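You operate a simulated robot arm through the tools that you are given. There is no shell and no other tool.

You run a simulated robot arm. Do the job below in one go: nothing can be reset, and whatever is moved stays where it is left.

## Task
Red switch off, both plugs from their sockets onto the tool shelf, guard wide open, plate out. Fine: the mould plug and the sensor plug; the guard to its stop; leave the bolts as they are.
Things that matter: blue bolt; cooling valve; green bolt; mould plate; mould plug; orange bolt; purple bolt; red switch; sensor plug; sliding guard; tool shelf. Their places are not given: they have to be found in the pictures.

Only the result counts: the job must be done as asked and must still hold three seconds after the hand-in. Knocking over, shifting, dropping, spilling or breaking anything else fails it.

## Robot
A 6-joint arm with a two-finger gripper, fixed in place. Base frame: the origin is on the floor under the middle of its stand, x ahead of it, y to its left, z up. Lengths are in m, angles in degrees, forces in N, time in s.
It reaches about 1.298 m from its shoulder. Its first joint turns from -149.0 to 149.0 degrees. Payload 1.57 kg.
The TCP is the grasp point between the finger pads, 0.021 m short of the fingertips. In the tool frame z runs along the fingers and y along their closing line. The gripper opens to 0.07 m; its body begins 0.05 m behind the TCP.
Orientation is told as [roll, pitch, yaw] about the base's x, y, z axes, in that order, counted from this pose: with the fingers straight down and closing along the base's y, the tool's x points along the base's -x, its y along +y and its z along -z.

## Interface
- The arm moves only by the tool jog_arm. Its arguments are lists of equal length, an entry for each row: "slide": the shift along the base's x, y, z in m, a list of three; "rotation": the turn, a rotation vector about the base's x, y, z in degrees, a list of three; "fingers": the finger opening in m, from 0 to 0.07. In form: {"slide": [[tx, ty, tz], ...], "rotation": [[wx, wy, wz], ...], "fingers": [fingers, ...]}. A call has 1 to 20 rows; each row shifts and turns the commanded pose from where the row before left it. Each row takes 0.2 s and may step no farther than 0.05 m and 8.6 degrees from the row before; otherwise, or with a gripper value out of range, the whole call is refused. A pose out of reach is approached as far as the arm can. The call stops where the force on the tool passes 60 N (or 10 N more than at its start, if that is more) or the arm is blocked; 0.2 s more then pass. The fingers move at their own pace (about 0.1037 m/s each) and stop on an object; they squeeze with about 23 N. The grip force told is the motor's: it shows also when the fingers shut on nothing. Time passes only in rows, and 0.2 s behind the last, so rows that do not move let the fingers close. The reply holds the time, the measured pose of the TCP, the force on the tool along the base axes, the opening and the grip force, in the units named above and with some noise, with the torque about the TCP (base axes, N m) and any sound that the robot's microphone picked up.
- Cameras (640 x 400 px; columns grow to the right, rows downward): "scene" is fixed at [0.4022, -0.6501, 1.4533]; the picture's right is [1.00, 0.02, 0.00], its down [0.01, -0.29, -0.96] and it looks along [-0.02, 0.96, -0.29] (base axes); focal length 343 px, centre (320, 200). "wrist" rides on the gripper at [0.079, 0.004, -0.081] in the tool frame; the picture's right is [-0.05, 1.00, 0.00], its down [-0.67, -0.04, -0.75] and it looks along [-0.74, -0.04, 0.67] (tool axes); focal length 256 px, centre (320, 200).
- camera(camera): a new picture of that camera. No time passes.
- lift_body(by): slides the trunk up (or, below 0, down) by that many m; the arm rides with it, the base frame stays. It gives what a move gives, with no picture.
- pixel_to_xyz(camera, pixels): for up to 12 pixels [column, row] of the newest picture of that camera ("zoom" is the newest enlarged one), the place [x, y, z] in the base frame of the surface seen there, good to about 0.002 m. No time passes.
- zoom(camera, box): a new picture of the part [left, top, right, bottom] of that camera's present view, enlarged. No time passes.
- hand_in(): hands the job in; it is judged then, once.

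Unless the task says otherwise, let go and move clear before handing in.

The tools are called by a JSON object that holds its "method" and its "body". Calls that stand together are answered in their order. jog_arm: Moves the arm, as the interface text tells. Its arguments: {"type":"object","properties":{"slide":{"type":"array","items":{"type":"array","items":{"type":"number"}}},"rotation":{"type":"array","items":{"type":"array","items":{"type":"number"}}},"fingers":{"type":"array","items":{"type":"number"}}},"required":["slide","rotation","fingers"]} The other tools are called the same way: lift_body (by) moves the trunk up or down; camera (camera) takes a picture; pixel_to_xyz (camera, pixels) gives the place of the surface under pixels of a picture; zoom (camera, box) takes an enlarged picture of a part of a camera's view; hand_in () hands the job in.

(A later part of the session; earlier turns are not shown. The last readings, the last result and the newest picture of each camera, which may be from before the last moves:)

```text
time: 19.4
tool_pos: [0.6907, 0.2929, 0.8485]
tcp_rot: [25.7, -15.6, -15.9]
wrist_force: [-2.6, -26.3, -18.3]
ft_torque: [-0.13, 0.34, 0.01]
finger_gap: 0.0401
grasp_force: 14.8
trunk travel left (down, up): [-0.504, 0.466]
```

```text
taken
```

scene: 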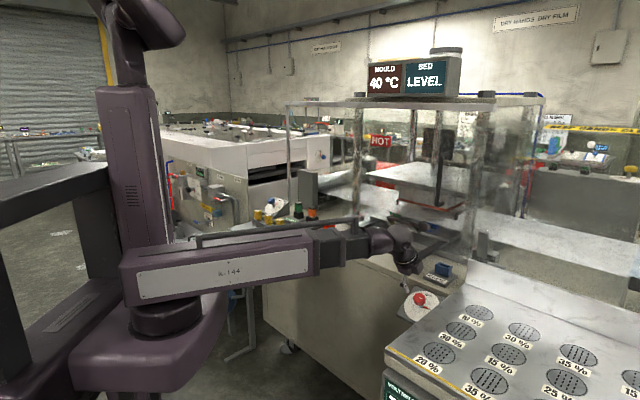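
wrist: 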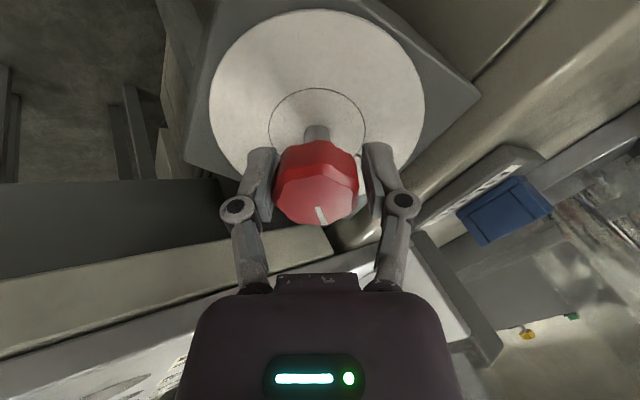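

The knob is following with slight slip, and the side force says its axis lies a few mm toward +u. I'll recentre slightly and continue turning.

{"method": "jog_arm", "body": {"slide": [[0.001, -0.0035, 0], [0, 0, 0]], "rotation": [[0, 0, 0], [0, 0, 0]], "fingers": [0.02, 0.02]}}

{"method": "jog_arm", "body": {"slide": [[0, 0, 0], [0, 0, 0], [0, 0, 0]], "rotation": [[-2.9, -2.9, 7.1], [-2.9, -2.9, 7.1], [-2.9, -2.9, 7.1]], "fingers": [0.02, 0.02, 0.02]}}

{"method": "camera", "body": {"camera": "wrist"}}

{"method": "zoom", "body": {"camera": "scene", "box": [380, 250, 460, 330]}}

```text
time: 20.0
tool_pos: [0.6898, 0.2914, 0.8478]
tcp_rot: [25.8, -15.6, -16.0]
wrist_force: [-6.8, -17.1, -16.3]
ft_torque: [-0.28, 0.19, -0.09]
finger_gap: 0.0366
grasp_force: 31.8
trunk travel left (down, up): [-0.504, 0.466]
```

```text
time: 20.8
tool_pos: [0.6921, 0.2926, 0.8489]
tcp_rot: [17.4, -24.8, 8.4]
wrist_force: [-5.0, -11.5, -14.5]
ft_torque: [-0.45, 0.8, 0.13]
finger_gap: 0.0365
grasp_force: 31.9
trunk travel left (down, up): [-0.504, 0.466]
```

```text
taken
```

wrist: 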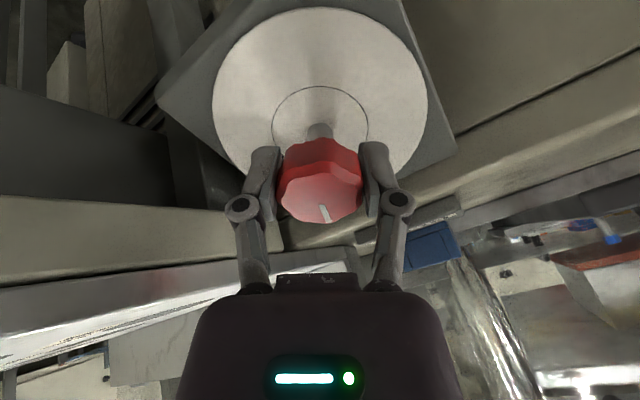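

```text
5.00 times, centred on (420, 290) of scene
```

zoom: 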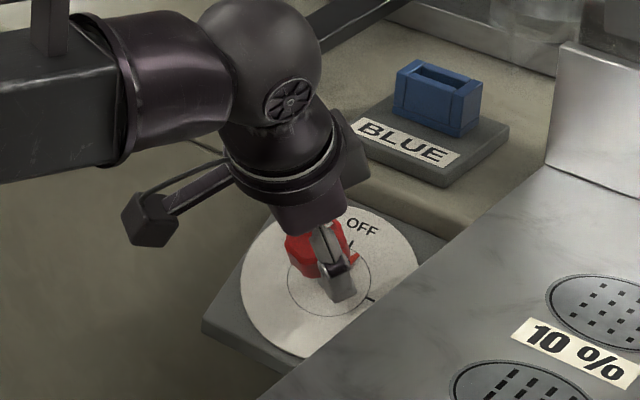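

The pointer at zoomed (355,258) is moving toward OFF. Continue turning ~33° more.

{"method": "jog_arm", "body": {"slide": [[0, 0, 0], [0, 0, 0], [0, 0, 0], [0, 0, 0]], "rotation": [[-2.9, -2.9, 7.1], [-2.9, -2.9, 7.1], [-2.9, -2.9, 7.1], [-2.9, -2.9, 7.1]], "fingers": [0.02, 0.02, 0.02, 0.02]}}

{"method": "camera", "body": {"camera": "wrist"}}

{"method": "zoom", "body": {"camera": "scene", "box": [380, 250, 460, 330]}}

```text
time: 21.8
tool_pos: [0.6906, 0.2927, 0.8485]
tcp_rot: [-0.1, -30.1, 45.1]
wrist_force: [7.4, -8.0, -3.2]
ft_torque: [0.21, 0.05, -0.48]
finger_gap: 0.0373
grasp_force: 32.2
trunk travel left (down, up): [-0.504, 0.466]
```

```text
taken
```

wrist: 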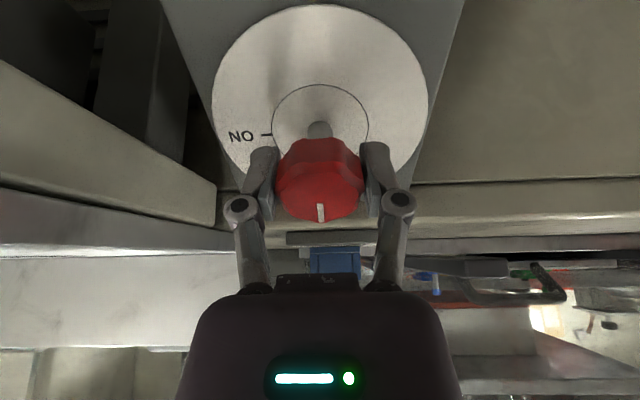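

```text
5.00 times, centred on (420, 290) of scene
```

zoom: 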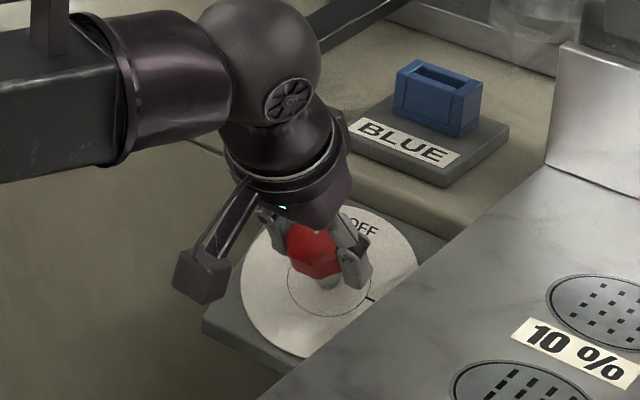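

The knob mark at (320,213) now points straight up-slope (image down), i.e. at OFF. I'll open the fingers and raise to verify the pointer.

{"method": "jog_arm", "body": {"slide": [[0, 0, 0], [0, 0, 0]], "rotation": [[0, 0, 0], [0, 0, 0]], "fingers": [0.06, 0.06]}}

{"method": "camera", "body": {"camera": "wrist"}}

{"method": "zoom", "body": {"camera": "scene", "box": [380, 250, 460, 330]}}

```text
time: 22.4
tool_pos: [0.6895, 0.2931, 0.8482]
tcp_rot: [0.0, -30.0, 45.0]
wrist_force: [0.0, 0.3, 0.1]
ft_torque: [-0.01, 0.0, 0.04]
finger_gap: 0.06
grasp_force: 0.1
trunk travel left (down, up): [-0.504, 0.466]
```

```text
taken
```

wrist: 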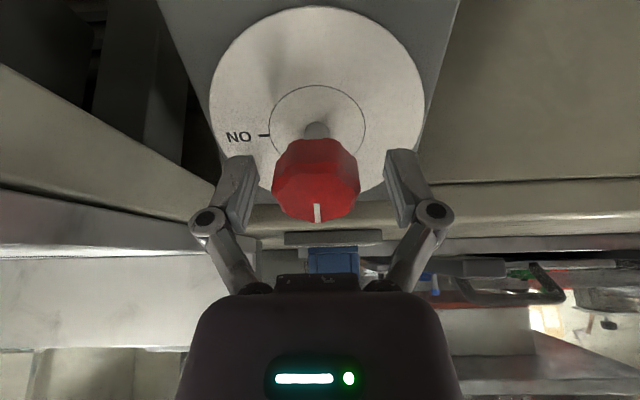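

```text
5.00 times, centred on (420, 290) of scene
```

zoom: 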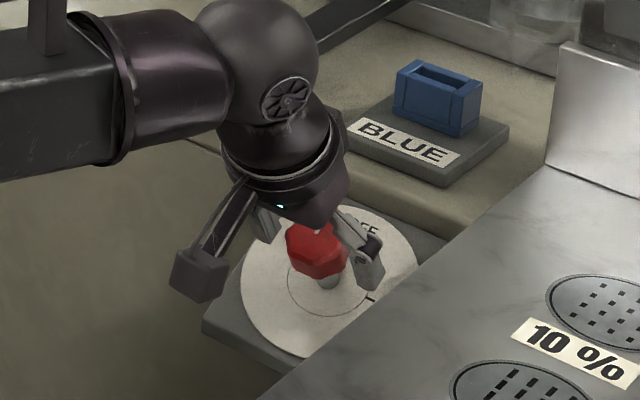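

Clear of the knob. Raise the trunk and check the pointer against OFF.

{"method": "lift_body", "body": {"by": 0.2}}

{"method": "camera", "body": {"camera": "scene"}}

{"method": "zoom", "body": {"camera": "scene", "box": [390, 260, 450, 330]}}

{"method": "camera", "body": {"camera": "wrist"}}

```text
time: 24.6
tool_pos: [0.6899, 0.2933, 1.0472]
tcp_rot: [-0.1, -30.1, 45.0]
wrist_force: [0.3, 0.4, 0.1]
ft_torque: [0.05, 0.05, 0.0]
finger_gap: 0.0602
grasp_force: 0.0
trunk travel left (down, up): [-0.704, 0.266]
```

```text
taken
```

scene: 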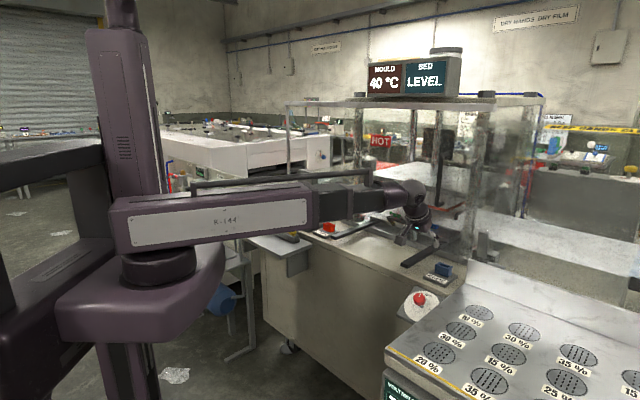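

```text
5.71 times, centred on (420, 295) of scene
```

zoom: 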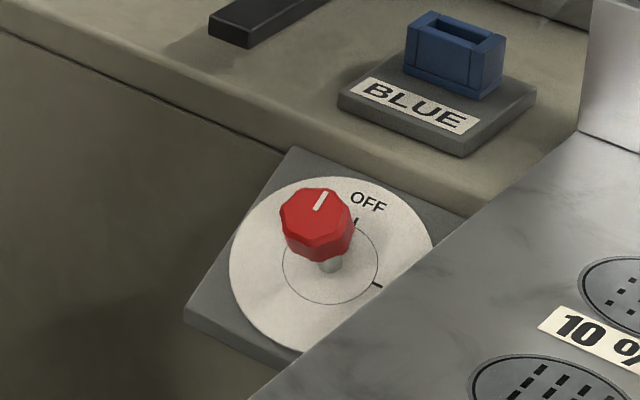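

```text
taken
```

wrist: 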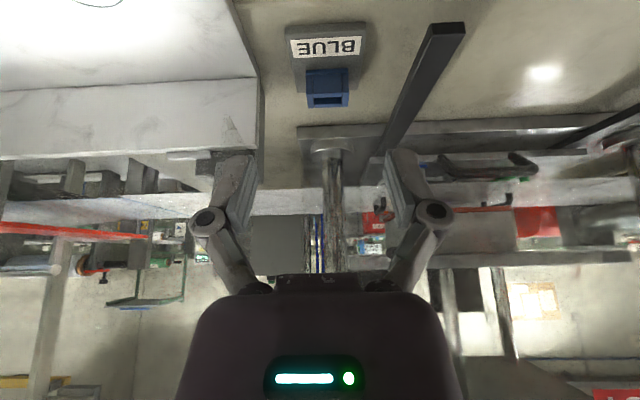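

The knob's white mark now points toward the OFF tick. I'll zoom tighter to verify the alignment.

{"method": "zoom", "body": {"camera": "scene", "box": [405, 272, 440, 312]}}

{"method": "pixel_to_xyz", "body": {"camera": "scene", "pixels": [[421, 294], [420, 296], [427, 300], [428, 298], [424, 306], [436, 310]]}}

```text
10.00 times, centred on (422, 292) of scene
```

zoom: 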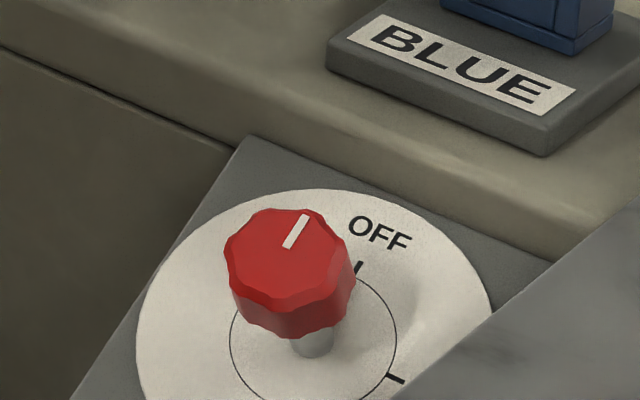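

```text
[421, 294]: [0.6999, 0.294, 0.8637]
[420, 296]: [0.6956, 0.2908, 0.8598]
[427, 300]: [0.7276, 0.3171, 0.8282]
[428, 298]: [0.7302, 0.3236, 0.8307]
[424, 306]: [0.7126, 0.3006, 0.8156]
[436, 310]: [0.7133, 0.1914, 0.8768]
```

The mark aligns with OFF within a few degrees. Now retract, go upright and sweep left toward the plugs, with the trunk slightly higher.

{"method": "lift_body", "body": {"by": 0.08}}

{"method": "jog_arm", "body": {"slide": [[-0.02, -0.02, -0.011], [-0.02, -0.02, -0.008], [-0.02, -0.02, -0.0049], [-0.017, -0.017, -0.0016], [-0.0345, 0.0345, 0], [-0.0345, 0.0345, 0], [-0.0345, 0.0345, 0], [-0.0345, 0.0345, 0], [-0.0345, 0.0345, 0], [-0.0345, 0.0345, 0], [-0.0345, 0.0345, 0], [-0.0345, 0.0345, 0], [-0.0345, 0.0345, 0], [-0.0345, 0.0345, 0], [-0.0345, 0.0345, 0], [-0.0345, 0.0345, 0], [-0.0345, 0.0345, 0]], "rotation": [[-5.303, 5.303, 0], [-5.303, 5.303, 0], [-5.303, 5.303, 0], [-5.303, 5.303, 0], [0, 0, 0], [0, 0, 0], [0, 0, 0], [0, 0, 0], [0, 0, 0], [0, 0, 0], [0, 0, 0], [0, 0, 0], [0, 0, 0], [0, 0, 0], [0, 0, 0], [0, 0, 0], [0, 0, 0]], "fingers": [0.07, 0.07, 0.07, 0.07, 0.07, 0.07, 0.07, 0.07, 0.07, 0.07, 0.07, 0.07, 0.07, 0.07, 0.07, 0.07, 0.07]}}

{"method": "camera", "body": {"camera": "wrist"}}

{"method": "camera", "body": {"camera": "scene"}}

```text
time: 25.8
tool_pos: [0.6892, 0.2924, 1.1268]
tcp_rot: [-0.1, -30.0, 45.1]
wrist_force: [-0.9, -0.7, 0.8]
ft_torque: [0.0, 0.04, -0.01]
finger_gap: 0.0599
grasp_force: 0.1
trunk travel left (down, up): [-0.784, 0.186]
```

```text
time: 29.4
tool_pos: [0.1655, 0.6659, 1.1029]
tcp_rot: [-0.2, 0.0, 45.0]
wrist_force: [-0.3, -0.8, -0.5]
ft_torque: [0.01, -0.01, -0.02]
finger_gap: 0.0698
grasp_force: 0.0
trunk travel left (down, up): [-0.784, 0.186]
```

```text
taken
```

wrist: 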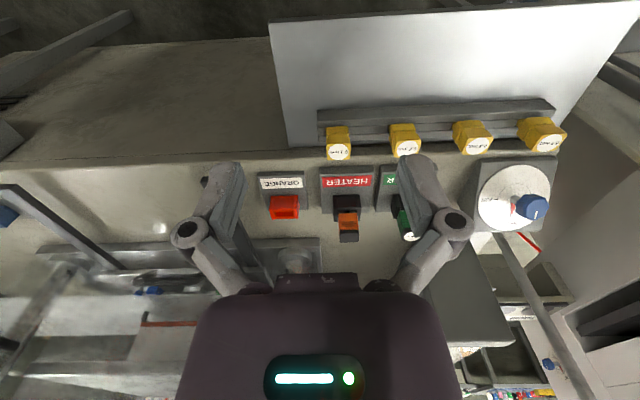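

```text
taken
```

scene: 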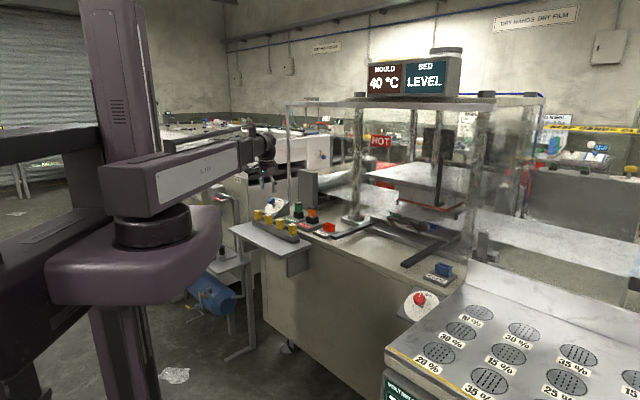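

The plugs are at (347,220) and (405,220) in the wrist view. Zooming for details on both views.

{"method": "zoom", "body": {"camera": "wrist", "box": [250, 160, 430, 260]}}

{"method": "zoom", "body": {"camera": "scene", "box": [280, 190, 350, 240]}}

{"method": "pixel_to_xyz", "body": {"camera": "wrist", "pixels": [[348, 236], [342, 236], [354, 236], [347, 220], [345, 203], [335, 203], [358, 203], [404, 237], [400, 215], [347, 243], [350, 175], [386, 175]]}}

{"method": "pixel_to_xyz", "body": {"camera": "scene", "pixels": [[298, 203], [294, 206], [302, 206], [298, 211], [298, 216], [312, 207], [312, 212], [312, 220], [308, 213], [317, 213], [294, 215], [306, 222]]}}

```text
3.56 times, centred on (340, 210) of wrist
```

zoom: 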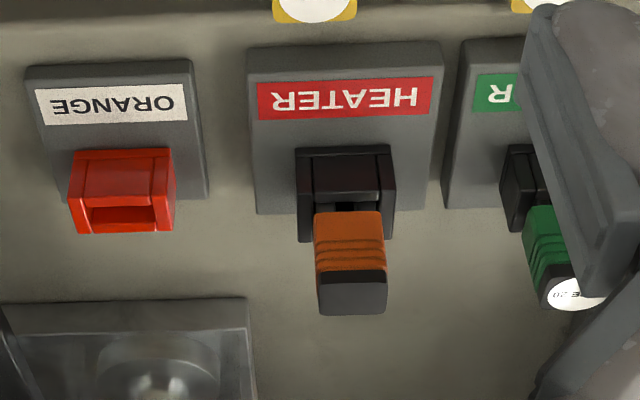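

```text
8.00 times, centred on (315, 215) of scene
```

zoom: 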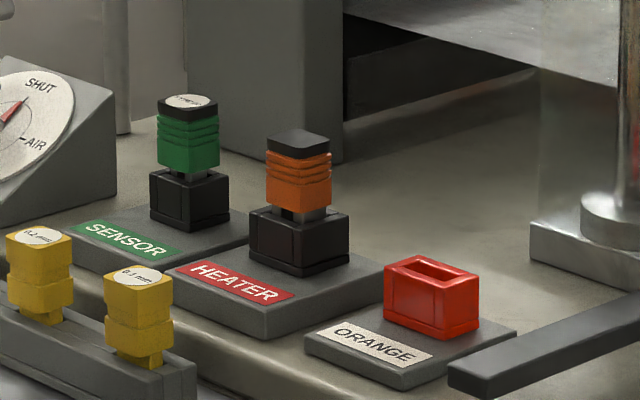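

```text
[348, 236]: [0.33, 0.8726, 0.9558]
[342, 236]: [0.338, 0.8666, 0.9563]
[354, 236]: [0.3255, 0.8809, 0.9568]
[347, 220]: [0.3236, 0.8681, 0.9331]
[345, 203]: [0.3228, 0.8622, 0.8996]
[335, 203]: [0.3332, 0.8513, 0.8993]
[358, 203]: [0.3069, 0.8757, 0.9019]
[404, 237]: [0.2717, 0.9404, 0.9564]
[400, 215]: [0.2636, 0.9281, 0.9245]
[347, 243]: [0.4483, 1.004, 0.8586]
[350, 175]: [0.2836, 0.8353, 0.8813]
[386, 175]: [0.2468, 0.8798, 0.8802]
```

```text
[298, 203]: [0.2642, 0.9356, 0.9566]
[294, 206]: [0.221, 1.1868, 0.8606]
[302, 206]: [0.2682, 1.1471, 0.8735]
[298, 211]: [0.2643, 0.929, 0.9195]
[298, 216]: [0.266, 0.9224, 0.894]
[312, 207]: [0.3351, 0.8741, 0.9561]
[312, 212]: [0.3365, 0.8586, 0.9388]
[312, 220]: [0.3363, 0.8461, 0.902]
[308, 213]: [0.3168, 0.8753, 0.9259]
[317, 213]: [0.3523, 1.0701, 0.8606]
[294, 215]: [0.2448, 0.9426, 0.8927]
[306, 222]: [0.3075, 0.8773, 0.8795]
```

Heater plug axis ≈ (u −0.384, w 0.852), top z≈0.956, socket top z≈0.902; sensor plug ≈ (u −0.474, w 0.852). I'll move above the heater plug at safe height and check alignment.

{"method": "jog_arm", "body": {"slide": [[0.0276, 0.03465, 0], [0.0276, 0.03465, 0], [0.0276, 0.03465, 0], [0.0276, 0.03465, 0], [0.0276, 0.03465, 0], [0.0276, 0.03465, 0]], "rotation": [[0, 0, 0], [0, 0, 0], [0, 0, 0], [0, 0, 0], [0, 0, 0], [0, 0, 0]], "fingers": [0.07, 0.07, 0.07, 0.07, 0.07, 0.07]}}

{"method": "lift_body", "body": {"by": -0.08}}

{"method": "camera", "body": {"camera": "wrist"}}

{"method": "zoom", "body": {"camera": "scene", "box": [260, 160, 360, 240]}}

```text
time: 30.8
tool_pos: [0.3295, 0.8727, 1.102]
tcp_rot: [-0.1, 0.0, 45.0]
wrist_force: [1.4, 0.6, -1.1]
ft_torque: [0.0, 0.04, 0.0]
finger_gap: 0.0699
grasp_force: 0.0
trunk travel left (down, up): [-0.784, 0.186]
```

```text
time: 31.9
tool_pos: [0.3284, 0.8717, 1.0224]
tcp_rot: [-0.1, 0.1, 45.0]
wrist_force: [-0.1, -0.4, 0.0]
ft_torque: [0.0, 0.05, 0.0]
finger_gap: 0.07
grasp_force: 0.0
trunk travel left (down, up): [-0.704, 0.266]
```

```text
taken
```

wrist: 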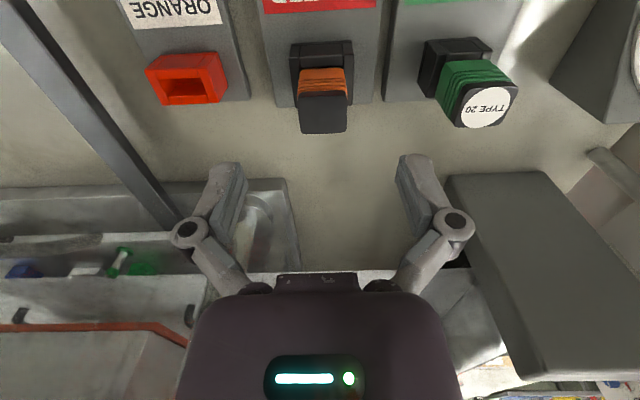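

```text
5.00 times, centred on (310, 200) of scene
```

zoom: 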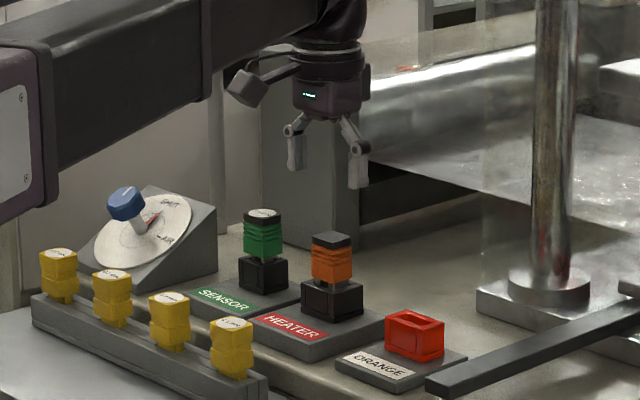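

The plug is seen at (323,110). I'll measure the plug's top outline from here.

{"method": "pixel_to_xyz", "body": {"camera": "wrist", "pixels": [[323, 112], [304, 100], [343, 100], [305, 129], [342, 129], [323, 82], [485, 105], [465, 95], [508, 95], [488, 122], [323, 50], [475, 70]]}}

{"method": "zoom", "body": {"camera": "wrist", "box": [250, 0, 550, 170]}}

```text
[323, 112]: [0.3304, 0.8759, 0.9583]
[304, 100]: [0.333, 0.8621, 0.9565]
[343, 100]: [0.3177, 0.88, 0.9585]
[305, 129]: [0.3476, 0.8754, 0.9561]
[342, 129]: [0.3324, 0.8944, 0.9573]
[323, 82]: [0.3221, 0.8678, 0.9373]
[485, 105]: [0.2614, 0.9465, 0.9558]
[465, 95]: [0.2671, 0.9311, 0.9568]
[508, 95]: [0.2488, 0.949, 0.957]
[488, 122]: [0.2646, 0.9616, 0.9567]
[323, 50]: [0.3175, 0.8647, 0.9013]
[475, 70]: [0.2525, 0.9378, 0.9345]
```

```text
2.13 times, centred on (400, 85) of wrist
```

zoom: 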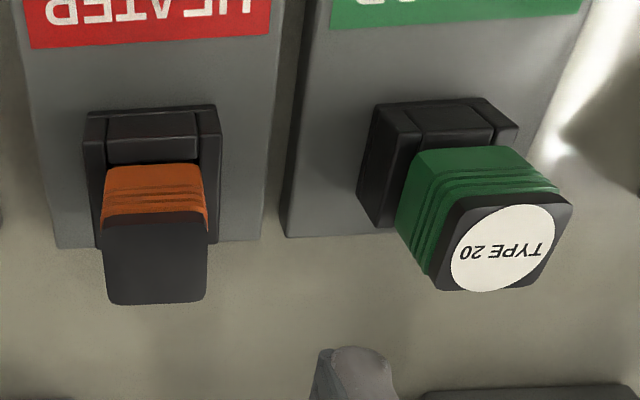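

Heater plug top centre is u≈−0.3855, w≈0.856 with ~28 mm sides. Centre over it and descend to grip height z≈0.938.

{"method": "jog_arm", "body": {"slide": [[0.0043, 0.0062, 0]], "rotation": [[0, 0, 0]], "fingers": [0.07]}}

{"method": "lift_body", "body": {"by": -0.05}}

{"method": "camera", "body": {"camera": "wrist"}}

{"method": "zoom", "body": {"camera": "scene", "box": [270, 170, 350, 235]}}

```text
time: 32.3
tool_pos: [0.3342, 0.8773, 1.0222]
tcp_rot: [-0.1, 0.1, 44.9]
wrist_force: [-0.2, 0.3, -0.1]
ft_torque: [0.0, -0.02, 0.0]
finger_gap: 0.0701
grasp_force: 0.0
trunk travel left (down, up): [-0.704, 0.266]
```

```text
time: 33.3
tool_pos: [0.3329, 0.8771, 0.9738]
tcp_rot: [-0.2, -0.1, 45.0]
wrist_force: [-0.3, 0.2, 0.6]
ft_torque: [0.02, 0.01, 0.0]
finger_gap: 0.07
grasp_force: 0.1
trunk travel left (down, up): [-0.654, 0.316]
```

```text
taken
```

wrist: 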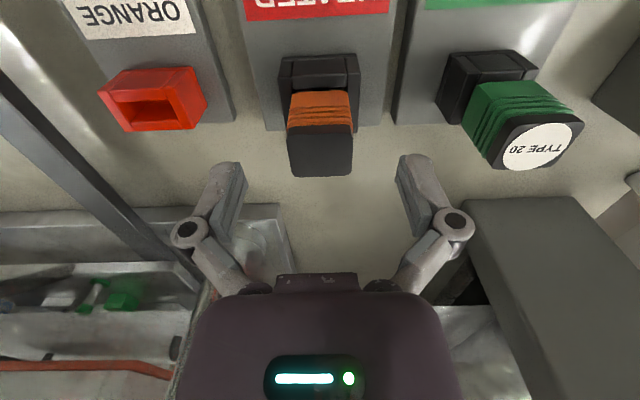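

```text
6.15 times, centred on (310, 202) of scene
```

zoom: 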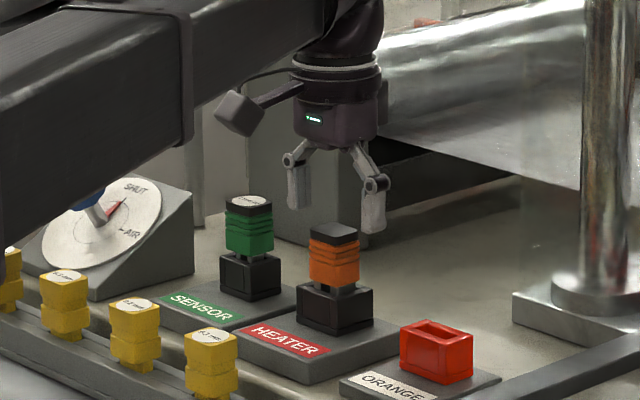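

Aligned in column (plug at 320). Lower to grip height and close gently.

{"method": "lift_body", "body": {"by": -0.036}}

{"method": "camera", "body": {"camera": "wrist"}}

{"method": "zoom", "body": {"camera": "scene", "box": [270, 170, 350, 235]}}

```text
time: 34.1
tool_pos: [0.3334, 0.8787, 0.9374]
tcp_rot: [-0.1, -0.1, 45.0]
wrist_force: [-0.4, 0.5, 0.0]
ft_torque: [-0.02, -0.04, 0.01]
finger_gap: 0.07
grasp_force: 0.1
trunk travel left (down, up): [-0.618, 0.352]
```

```text
taken
```

wrist: 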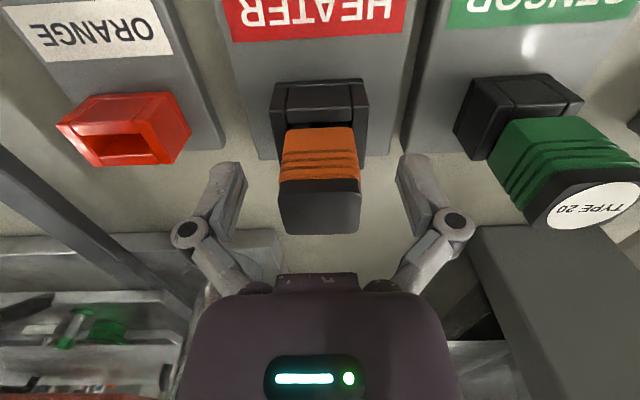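

```text
6.15 times, centred on (310, 202) of scene
```

zoom: 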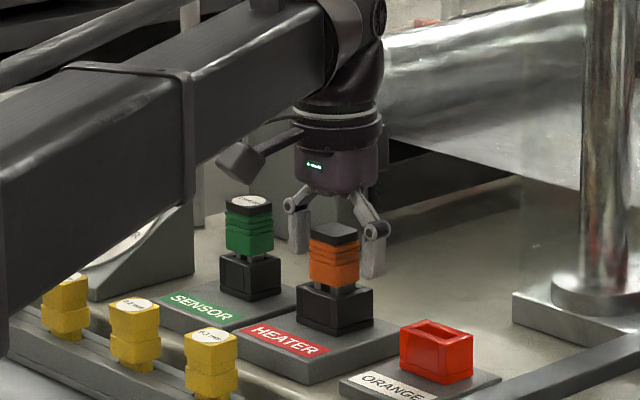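

The wrist geometry matches: the plug top spans rows 180–235, centred at the TCP. Closing on the heater plug.

{"method": "jog_arm", "body": {"slide": [[0, 0, 0], [0, 0, 0], [0, 0, 0]], "rotation": [[0, 0, 0], [0, 0, 0], [0, 0, 0]], "fingers": [0.015, 0.015, 0.015]}}

{"method": "camera", "body": {"camera": "wrist"}}

```text
time: 34.9
tool_pos: [0.3336, 0.8773, 0.937]
tcp_rot: [0.0, -0.1, 44.9]
wrist_force: [0.1, 3.2, 7.3]
ft_torque: [0.14, -0.03, -0.03]
finger_gap: 0.0311
grasp_force: 23.2
trunk travel left (down, up): [-0.618, 0.352]
```

```text
taken
```

wrist: 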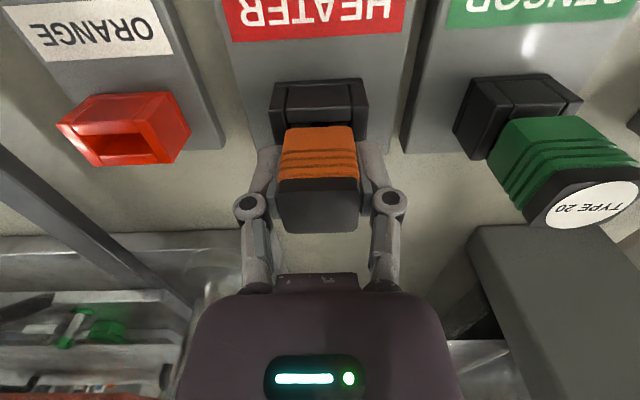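

Gripped (gap 0.031, force 23 N). Now pull straight up with the trunk, a little first.

{"method": "lift_body", "body": {"by": 0.02}}

{"method": "camera", "body": {"camera": "wrist"}}

{"method": "zoom", "body": {"camera": "scene", "box": [270, 170, 350, 235]}}

```text
time: 35.5
tool_pos: [0.3338, 0.8784, 0.9575]
tcp_rot: [-0.1, 0.0, 44.9]
wrist_force: [-0.1, 0.1, -1.3]
ft_torque: [-0.01, -0.01, -0.01]
finger_gap: 0.0313
grasp_force: 22.9
trunk travel left (down, up): [-0.638, 0.332]
```

```text
taken
```

wrist: 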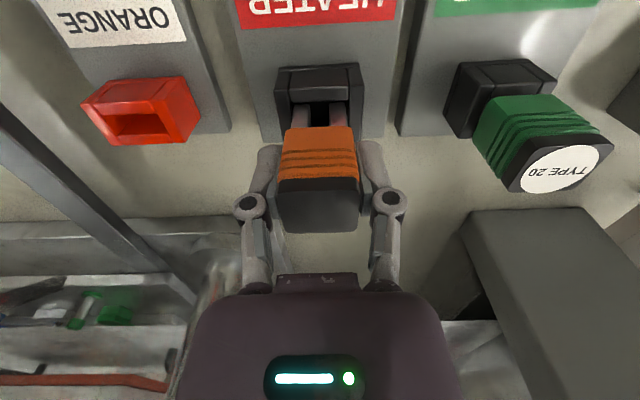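

```text
6.15 times, centred on (310, 202) of scene
```

zoom: 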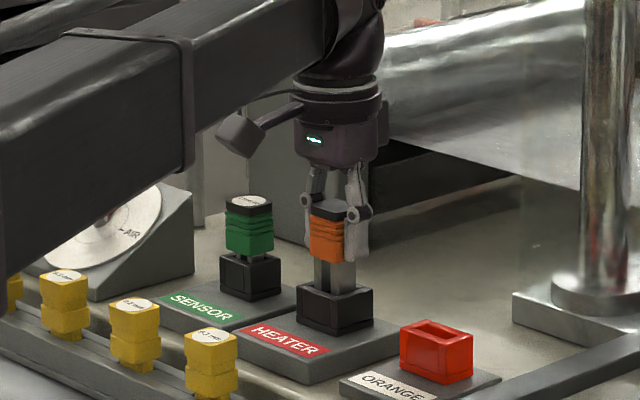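

It slides out freely with its prongs following. Lift another 0.12 m and look.

{"method": "lift_body", "body": {"by": 0.12}}

{"method": "zoom", "body": {"camera": "scene", "box": [270, 140, 350, 235]}}

{"method": "camera", "body": {"camera": "wrist"}}

```text
time: 37.0
tool_pos: [0.3336, 0.8778, 1.0767]
tcp_rot: [-0.1, 0.0, 45.0]
wrist_force: [-0.1, 0.2, -0.7]
ft_torque: [-0.01, 0.02, -0.04]
finger_gap: 0.0313
grasp_force: 23.0
trunk travel left (down, up): [-0.758, 0.212]
```

```text
4.21 times, centred on (310, 188) of scene
```

zoom: 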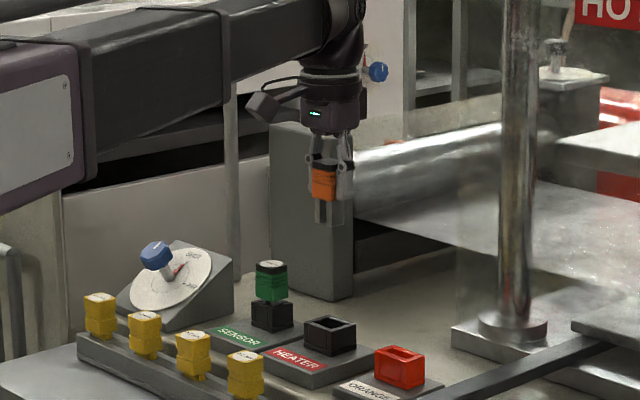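

```text
taken
```

wrist: 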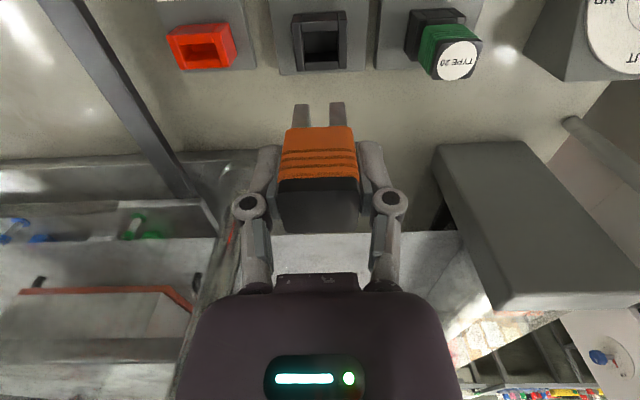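

The plug is fully out: two prongs reach ~0.052 m below the TCP. I'll measure the tool shelf's edges and rack to choose a set-down place.

{"method": "camera", "body": {"camera": "scene"}}

{"method": "zoom", "body": {"camera": "scene", "box": [220, 195, 330, 265]}}

{"method": "pixel_to_xyz", "body": {"camera": "scene", "pixels": [[232, 229], [280, 253], [310, 246], [262, 240], [285, 246], [250, 228], [268, 233], [283, 240], [296, 243], [248, 221], [257, 214], [290, 232]]}}

```text
taken
```

scene: 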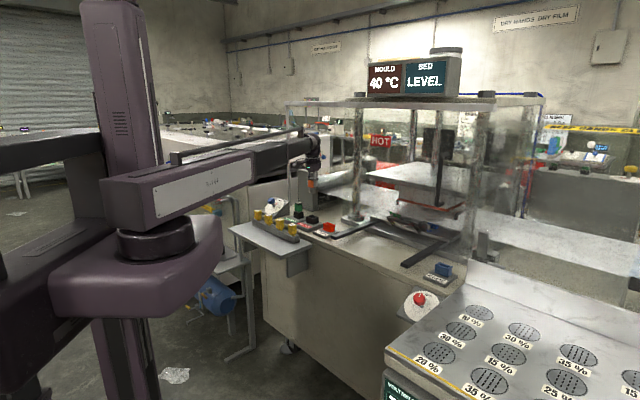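

```text
5.71 times, centred on (275, 230) of scene
```

zoom: 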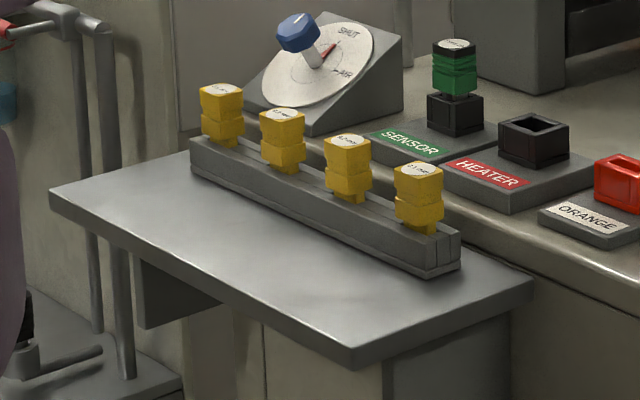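

```text
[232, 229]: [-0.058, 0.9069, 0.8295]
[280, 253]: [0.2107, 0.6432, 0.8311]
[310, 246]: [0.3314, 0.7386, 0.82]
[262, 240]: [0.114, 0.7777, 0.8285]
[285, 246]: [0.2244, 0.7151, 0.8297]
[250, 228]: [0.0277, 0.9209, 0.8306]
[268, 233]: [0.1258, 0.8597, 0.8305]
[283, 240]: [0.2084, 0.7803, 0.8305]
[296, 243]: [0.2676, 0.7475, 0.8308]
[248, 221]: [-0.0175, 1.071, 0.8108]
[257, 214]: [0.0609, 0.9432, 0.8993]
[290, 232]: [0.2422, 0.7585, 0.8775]
```

Free shelf strip is w≈0.60–0.70, u≈−0.68…−0.30, z≈0.83, in front of the rack. I'll carry the plug to (u −0.42, w 0.648) and lower toward the shelf.

{"method": "jog_arm", "body": {"slide": [[-0.0345, -0.0245, 0], [-0.0345, -0.0245, 0], [-0.0345, -0.0245, 0], [-0.0345, -0.0245, 0], [-0.0344, -0.0246, 0]], "rotation": [[0, 0, 0], [0, 0, 0], [0, 0, 0], [0, 0, 0], [0, 0, 0]], "fingers": [0.015, 0.015, 0.015, 0.015, 0.015]}}

{"method": "lift_body", "body": {"by": -0.17}}

{"method": "camera", "body": {"camera": "wrist"}}

{"method": "zoom", "body": {"camera": "scene", "box": [220, 180, 330, 265]}}

```text
time: 38.2
tool_pos: [0.1594, 0.7562, 1.0782]
tcp_rot: [-0.2, -0.1, 45.0]
wrist_force: [0.0, -0.1, -0.7]
ft_torque: [-0.02, 0.02, 0.02]
finger_gap: 0.0314
grasp_force: 22.6
trunk travel left (down, up): [-0.758, 0.212]
```

```text
time: 40.1
tool_pos: [0.1601, 0.7566, 0.9074]
tcp_rot: [0.0, 0.0, 45.0]
wrist_force: [0.6, 0.8, -0.7]
ft_torque: [-0.01, 0.03, -0.02]
finger_gap: 0.0311
grasp_force: 23.1
trunk travel left (down, up): [-0.588, 0.382]
```

```text
taken
```

wrist: 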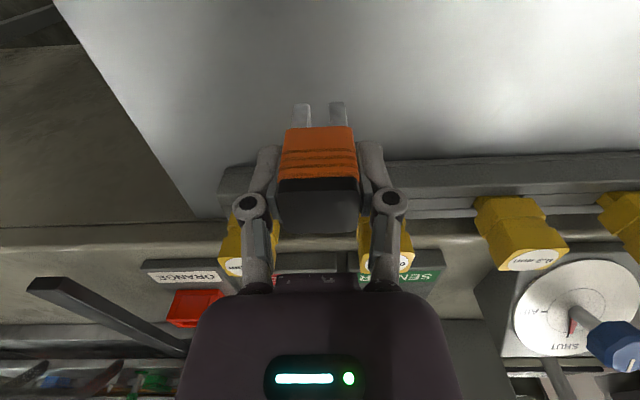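

```text
4.71 times, centred on (275, 222) of scene
```

zoom: 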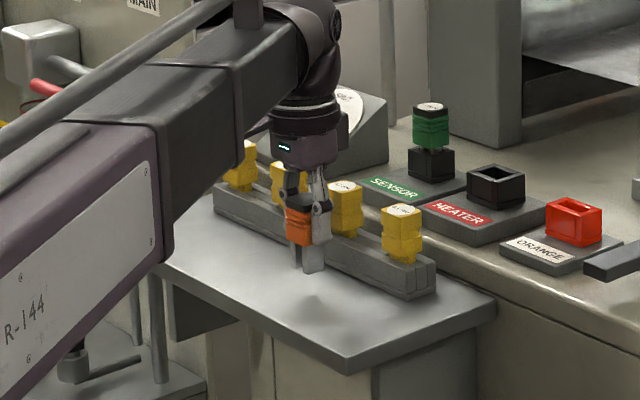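

The plug hangs over the free strip. Lower in small steps until contact.

{"method": "lift_body", "body": {"by": -0.018}}

{"method": "lift_body", "body": {"by": -0.004}}

{"method": "lift_body", "body": {"by": -0.003}}

```text
time: 40.8
tool_pos: [0.1597, 0.7579, 0.8895]
tcp_rot: [-0.1, 0.0, 45.0]
wrist_force: [-0.3, 0.1, -0.9]
ft_torque: [0.0, -0.02, 0.0]
finger_gap: 0.0314
grasp_force: 23.0
trunk travel left (down, up): [-0.57, 0.4]
```

```text
time: 41.3
tool_pos: [0.1608, 0.7581, 0.8854]
tcp_rot: [-0.1, 0.1, 45.1]
wrist_force: [0.6, 0.1, -0.5]
ft_torque: [-0.01, 0.01, -0.04]
finger_gap: 0.031
grasp_force: 23.0
trunk travel left (down, up): [-0.566, 0.404]
```

```text
time: 41.9
tool_pos: [0.16, 0.7568, 0.883]
tcp_rot: [0.0, 0.1, 45.0]
wrist_force: [0.3, 0.2, 0.3]
ft_torque: [0.0, -0.01, 0.0]
finger_gap: 0.0313
grasp_force: 22.9
trunk travel left (down, up): [-0.563, 0.407]
```

{"method": "lift_body", "body": {"by": -0.002}}

{"method": "zoom", "body": {"camera": "scene", "box": [255, 200, 315, 255]}}

```text
time: 42.4
tool_pos: [0.1613, 0.756, 0.8804]
tcp_rot: [0.1, 0.0, 45.1]
wrist_force: [0.7, 3.9, 14.0]
ft_torque: [0.12, -0.09, 0.02]
finger_gap: 0.0313
grasp_force: 22.5
trunk travel left (down, up): [-0.561, 0.409]
```

```text
7.27 times, centred on (285, 228) of scene
```

zoom: 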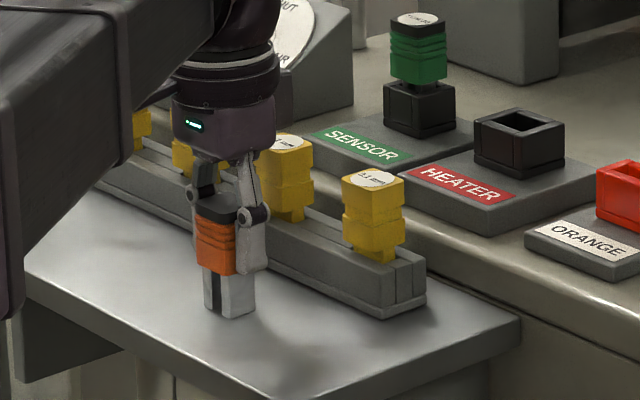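

Contact at TCP z≈0.881 (14 N). I'll relax slightly and open the fingers slowly.

{"method": "lift_body", "body": {"by": 0.001}}

{"method": "jog_arm", "body": {"slide": [[0, 0, 0], [0, 0, 0], [0, 0, 0], [0, 0, 0]], "rotation": [[0, 0, 0], [0, 0, 0], [0, 0, 0], [0, 0, 0]], "fingers": [0.035, 0.045, 0.055, 0.06]}}

{"method": "zoom", "body": {"camera": "scene", "box": [255, 200, 315, 255]}}

{"method": "camera", "body": {"camera": "wrist"}}

```text
time: 42.9
tool_pos: [0.1607, 0.7553, 0.8809]
tcp_rot: [-0.1, -0.1, 45.0]
wrist_force: [-0.1, 0.3, 1.1]
ft_torque: [-0.04, -0.03, -0.02]
finger_gap: 0.0313
grasp_force: 23.3
trunk travel left (down, up): [-0.562, 0.408]
```

```text
time: 43.9
tool_pos: [0.162, 0.7572, 0.88]
tcp_rot: [-0.1, 0.0, 45.0]
wrist_force: [-0.5, 0.6, -0.2]
ft_torque: [0.01, 0.0, -0.01]
finger_gap: 0.0596
grasp_force: 0.1
trunk travel left (down, up): [-0.562, 0.408]
```

```text
7.27 times, centred on (285, 228) of scene
```

zoom: 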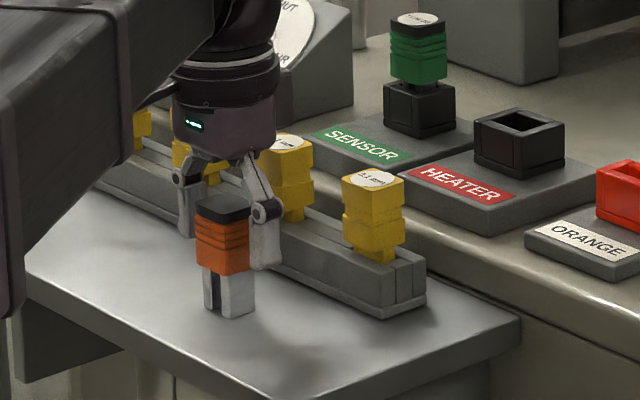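

```text
taken
```

wrist: 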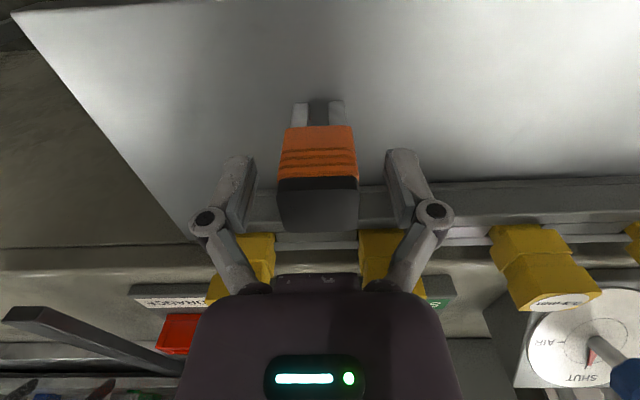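

The plug stands upright on the shelf by itself. Rise straight up.

{"method": "lift_body", "body": {"by": 0.17}}

{"method": "camera", "body": {"camera": "wrist"}}

{"method": "zoom", "body": {"camera": "scene", "box": [220, 190, 330, 265]}}

```text
time: 45.8
tool_pos: [0.1609, 0.7566, 1.0509]
tcp_rot: [-0.1, 0.0, 45.0]
wrist_force: [-0.1, -0.4, -0.6]
ft_torque: [0.0, 0.02, 0.02]
finger_gap: 0.0602
grasp_force: 0.2
trunk travel left (down, up): [-0.732, 0.238]
```

```text
taken
```

wrist: 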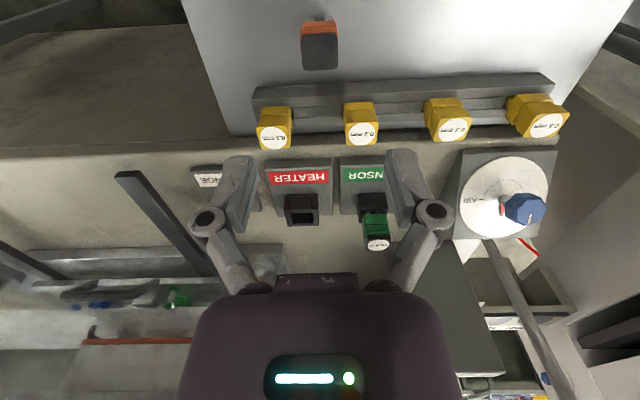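

```text
5.33 times, centred on (275, 228) of scene
```

zoom: 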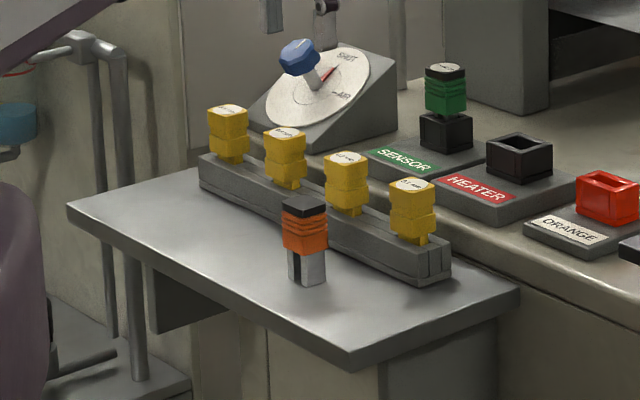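

The heater plug stands firmly on the shelf. Next, move over the sensor plug and measure it.

{"method": "jog_arm", "body": {"slide": [[0.0208, 0.0369, 0], [0.0208, 0.0369, 0], [0.0208, 0.0369, 0], [0.0208, 0.0369, 0], [0.0208, 0.0369, 0]], "rotation": [[0, 0, 0], [0, 0, 0], [0, 0, 0], [0, 0, 0], [0, 0, 0]], "fingers": [0.07, 0.07, 0.07, 0.07, 0.07]}}

{"method": "lift_body", "body": {"by": -0.035}}

{"method": "camera", "body": {"camera": "wrist"}}

{"method": "zoom", "body": {"camera": "wrist", "box": [220, 0, 420, 180]}}

```text
time: 47.0
tool_pos: [0.2649, 0.9379, 1.0509]
tcp_rot: [-0.2, 0.0, 45.0]
wrist_force: [-0.3, -0.6, -0.6]
ft_torque: [0.03, 0.01, -0.01]
finger_gap: 0.0699
grasp_force: 0.1
out of reach, approached as far as the arm can: row 4
trunk travel left (down, up): [-0.732, 0.238]
```

```text
time: 47.8
tool_pos: [0.2642, 0.9367, 1.0171]
tcp_rot: [-0.1, 0.0, 44.9]
wrist_force: [0.5, 0.2, 0.1]
ft_torque: [0.01, 0.01, -0.02]
finger_gap: 0.0701
grasp_force: 0.1
trunk travel left (down, up): [-0.697, 0.273]
```

```text
taken
```

wrist: 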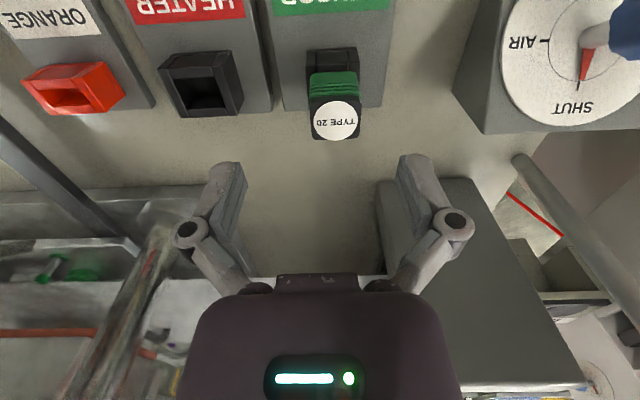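

```text
2.22 times, centred on (320, 90) of wrist
```

zoom: 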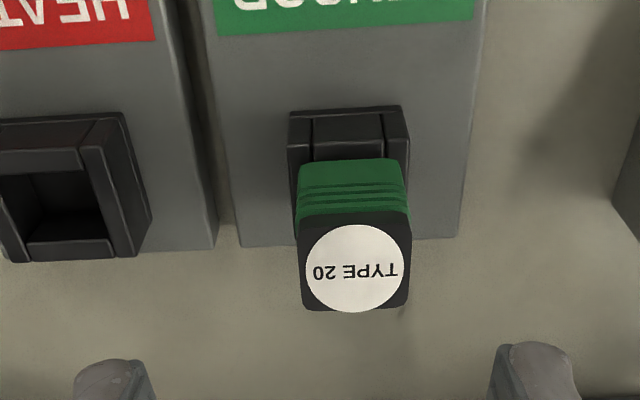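

The sensor plug is at (333,105); a grey box lies beyond at (460,230). I'll measure both.

{"method": "pixel_to_xyz", "body": {"camera": "wrist", "pixels": [[336, 120], [314, 104], [356, 104], [316, 133], [356, 133], [333, 85], [475, 185], [480, 230], [385, 190], [420, 240], [330, 60], [560, 300]]}}

```text
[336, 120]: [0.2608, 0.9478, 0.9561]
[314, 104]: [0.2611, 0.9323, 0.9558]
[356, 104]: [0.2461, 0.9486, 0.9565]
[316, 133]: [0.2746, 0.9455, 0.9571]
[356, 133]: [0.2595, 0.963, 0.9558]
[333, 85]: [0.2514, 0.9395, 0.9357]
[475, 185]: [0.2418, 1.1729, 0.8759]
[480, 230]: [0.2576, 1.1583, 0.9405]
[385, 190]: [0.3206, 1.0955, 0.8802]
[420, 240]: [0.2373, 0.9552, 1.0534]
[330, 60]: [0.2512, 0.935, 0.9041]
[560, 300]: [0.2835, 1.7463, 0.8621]
```

Sensor plug centre is u≈−0.486, w≈0.8555. Align and lower to z≈0.938.

{"method": "jog_arm", "body": {"slide": [[-0.003, 0.0119, 0], [0, 0, 0]], "rotation": [[0, 0, 0], [0, 0, 0]], "fingers": [0.07, 0.07]}}

{"method": "lift_body", "body": {"by": -0.045}}

{"method": "camera", "body": {"camera": "wrist"}}

```text
time: 48.4
tool_pos: [0.2594, 0.9502, 1.0158]
tcp_rot: [-0.1, 0.1, 45.1]
wrist_force: [-1.2, -0.1, 0.1]
ft_torque: [-0.02, 0.01, -0.02]
finger_gap: 0.0698
grasp_force: 0.1
trunk travel left (down, up): [-0.697, 0.273]
```

```text
time: 49.3
tool_pos: [0.2593, 0.9485, 0.973]
tcp_rot: [-0.1, 0.0, 45.0]
wrist_force: [0.1, 0.6, 0.4]
ft_torque: [0.04, 0.05, 0.01]
finger_gap: 0.0701
grasp_force: 0.0
trunk travel left (down, up): [-0.652, 0.318]
```

```text
taken
```

wrist: 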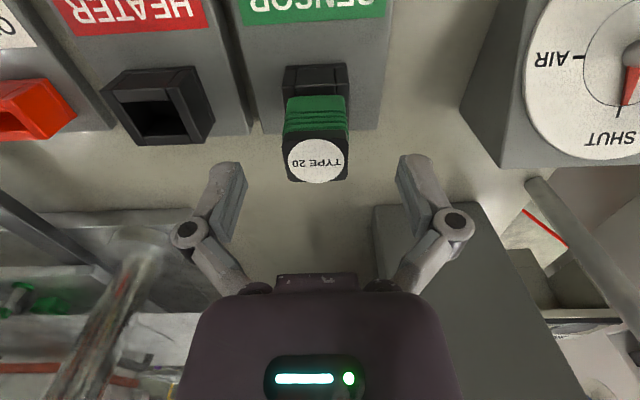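

Plug column ~316, nearly centred. Nudge 2 mm, lower to grip height, then close.

{"method": "jog_arm", "body": {"slide": [[0.0012, -0.0012, 0]], "rotation": [[0, 0, 0]], "fingers": [0.07]}}

{"method": "lift_body", "body": {"by": -0.035}}

{"method": "jog_arm", "body": {"slide": [[0, 0, 0], [0, 0, 0], [0, 0, 0]], "rotation": [[0, 0, 0], [0, 0, 0], [0, 0, 0]], "fingers": [0.015, 0.015, 0.015]}}

{"method": "camera", "body": {"camera": "wrist"}}

```text
time: 49.7
tool_pos: [0.2608, 0.9478, 0.971]
tcp_rot: [-0.1, -0.1, 45.0]
wrist_force: [-0.8, -0.1, 0.6]
ft_torque: [-0.01, 0.02, -0.02]
finger_gap: 0.0702
grasp_force: 0.0
trunk travel left (down, up): [-0.652, 0.318]
```

```text
time: 50.5
tool_pos: [0.2616, 0.9474, 0.9369]
tcp_rot: [0.0, 0.0, 45.0]
wrist_force: [-0.3, -0.4, 0.6]
ft_torque: [0.0, 0.0, 0.0]
finger_gap: 0.0701
grasp_force: 0.0
trunk travel left (down, up): [-0.617, 0.353]
```

```text
time: 51.3
tool_pos: [0.2622, 0.947, 0.9369]
tcp_rot: [0.0, -0.2, 44.9]
wrist_force: [2.4, 1.3, 8.5]
ft_torque: [0.04, -0.11, -0.01]
finger_gap: 0.0312
grasp_force: 23.7
trunk travel left (down, up): [-0.617, 0.353]
```

```text
taken
```

wrist: 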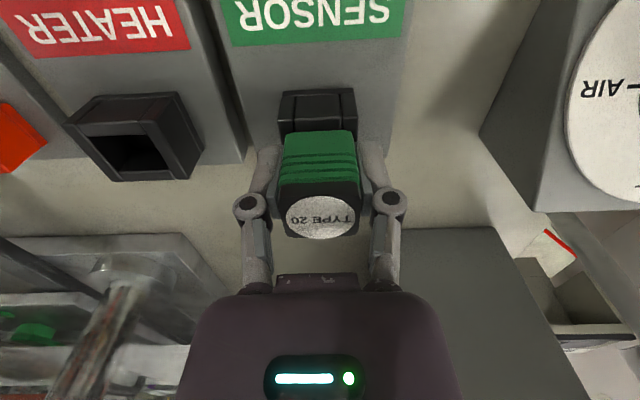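

Gripped the sensor plug (gap 0.031, 24 N). Pull it straight up with the trunk, in two stages.

{"method": "lift_body", "body": {"by": 0.02}}

{"method": "lift_body", "body": {"by": 0.12}}

{"method": "camera", "body": {"camera": "wrist"}}

{"method": "camera", "body": {"camera": "scene"}}

```text
time: 51.9
tool_pos: [0.2604, 0.9482, 0.9561]
tcp_rot: [0.0, -0.1, 44.9]
wrist_force: [0.9, 0.2, -1.6]
ft_torque: [0.01, 0.0, 0.01]
finger_gap: 0.0313
grasp_force: 23.3
trunk travel left (down, up): [-0.637, 0.333]
```

```text
time: 53.4
tool_pos: [0.2608, 0.9483, 1.0768]
tcp_rot: [-0.1, 0.0, 45.0]
wrist_force: [-0.4, 0.0, -1.0]
ft_torque: [0.01, -0.01, 0.0]
finger_gap: 0.0313
grasp_force: 22.7
trunk travel left (down, up): [-0.757, 0.213]
```

```text
taken
```

wrist: 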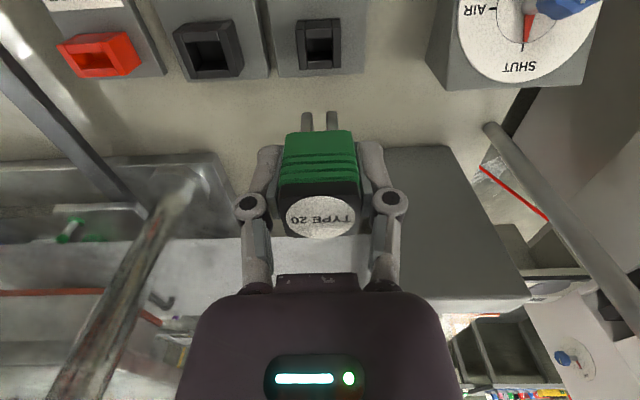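

```text
taken
```

scene: 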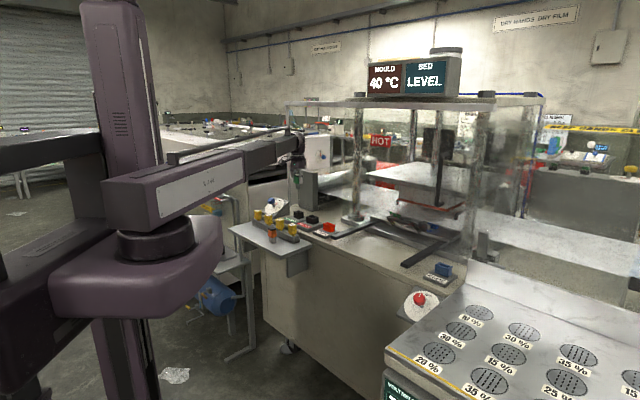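

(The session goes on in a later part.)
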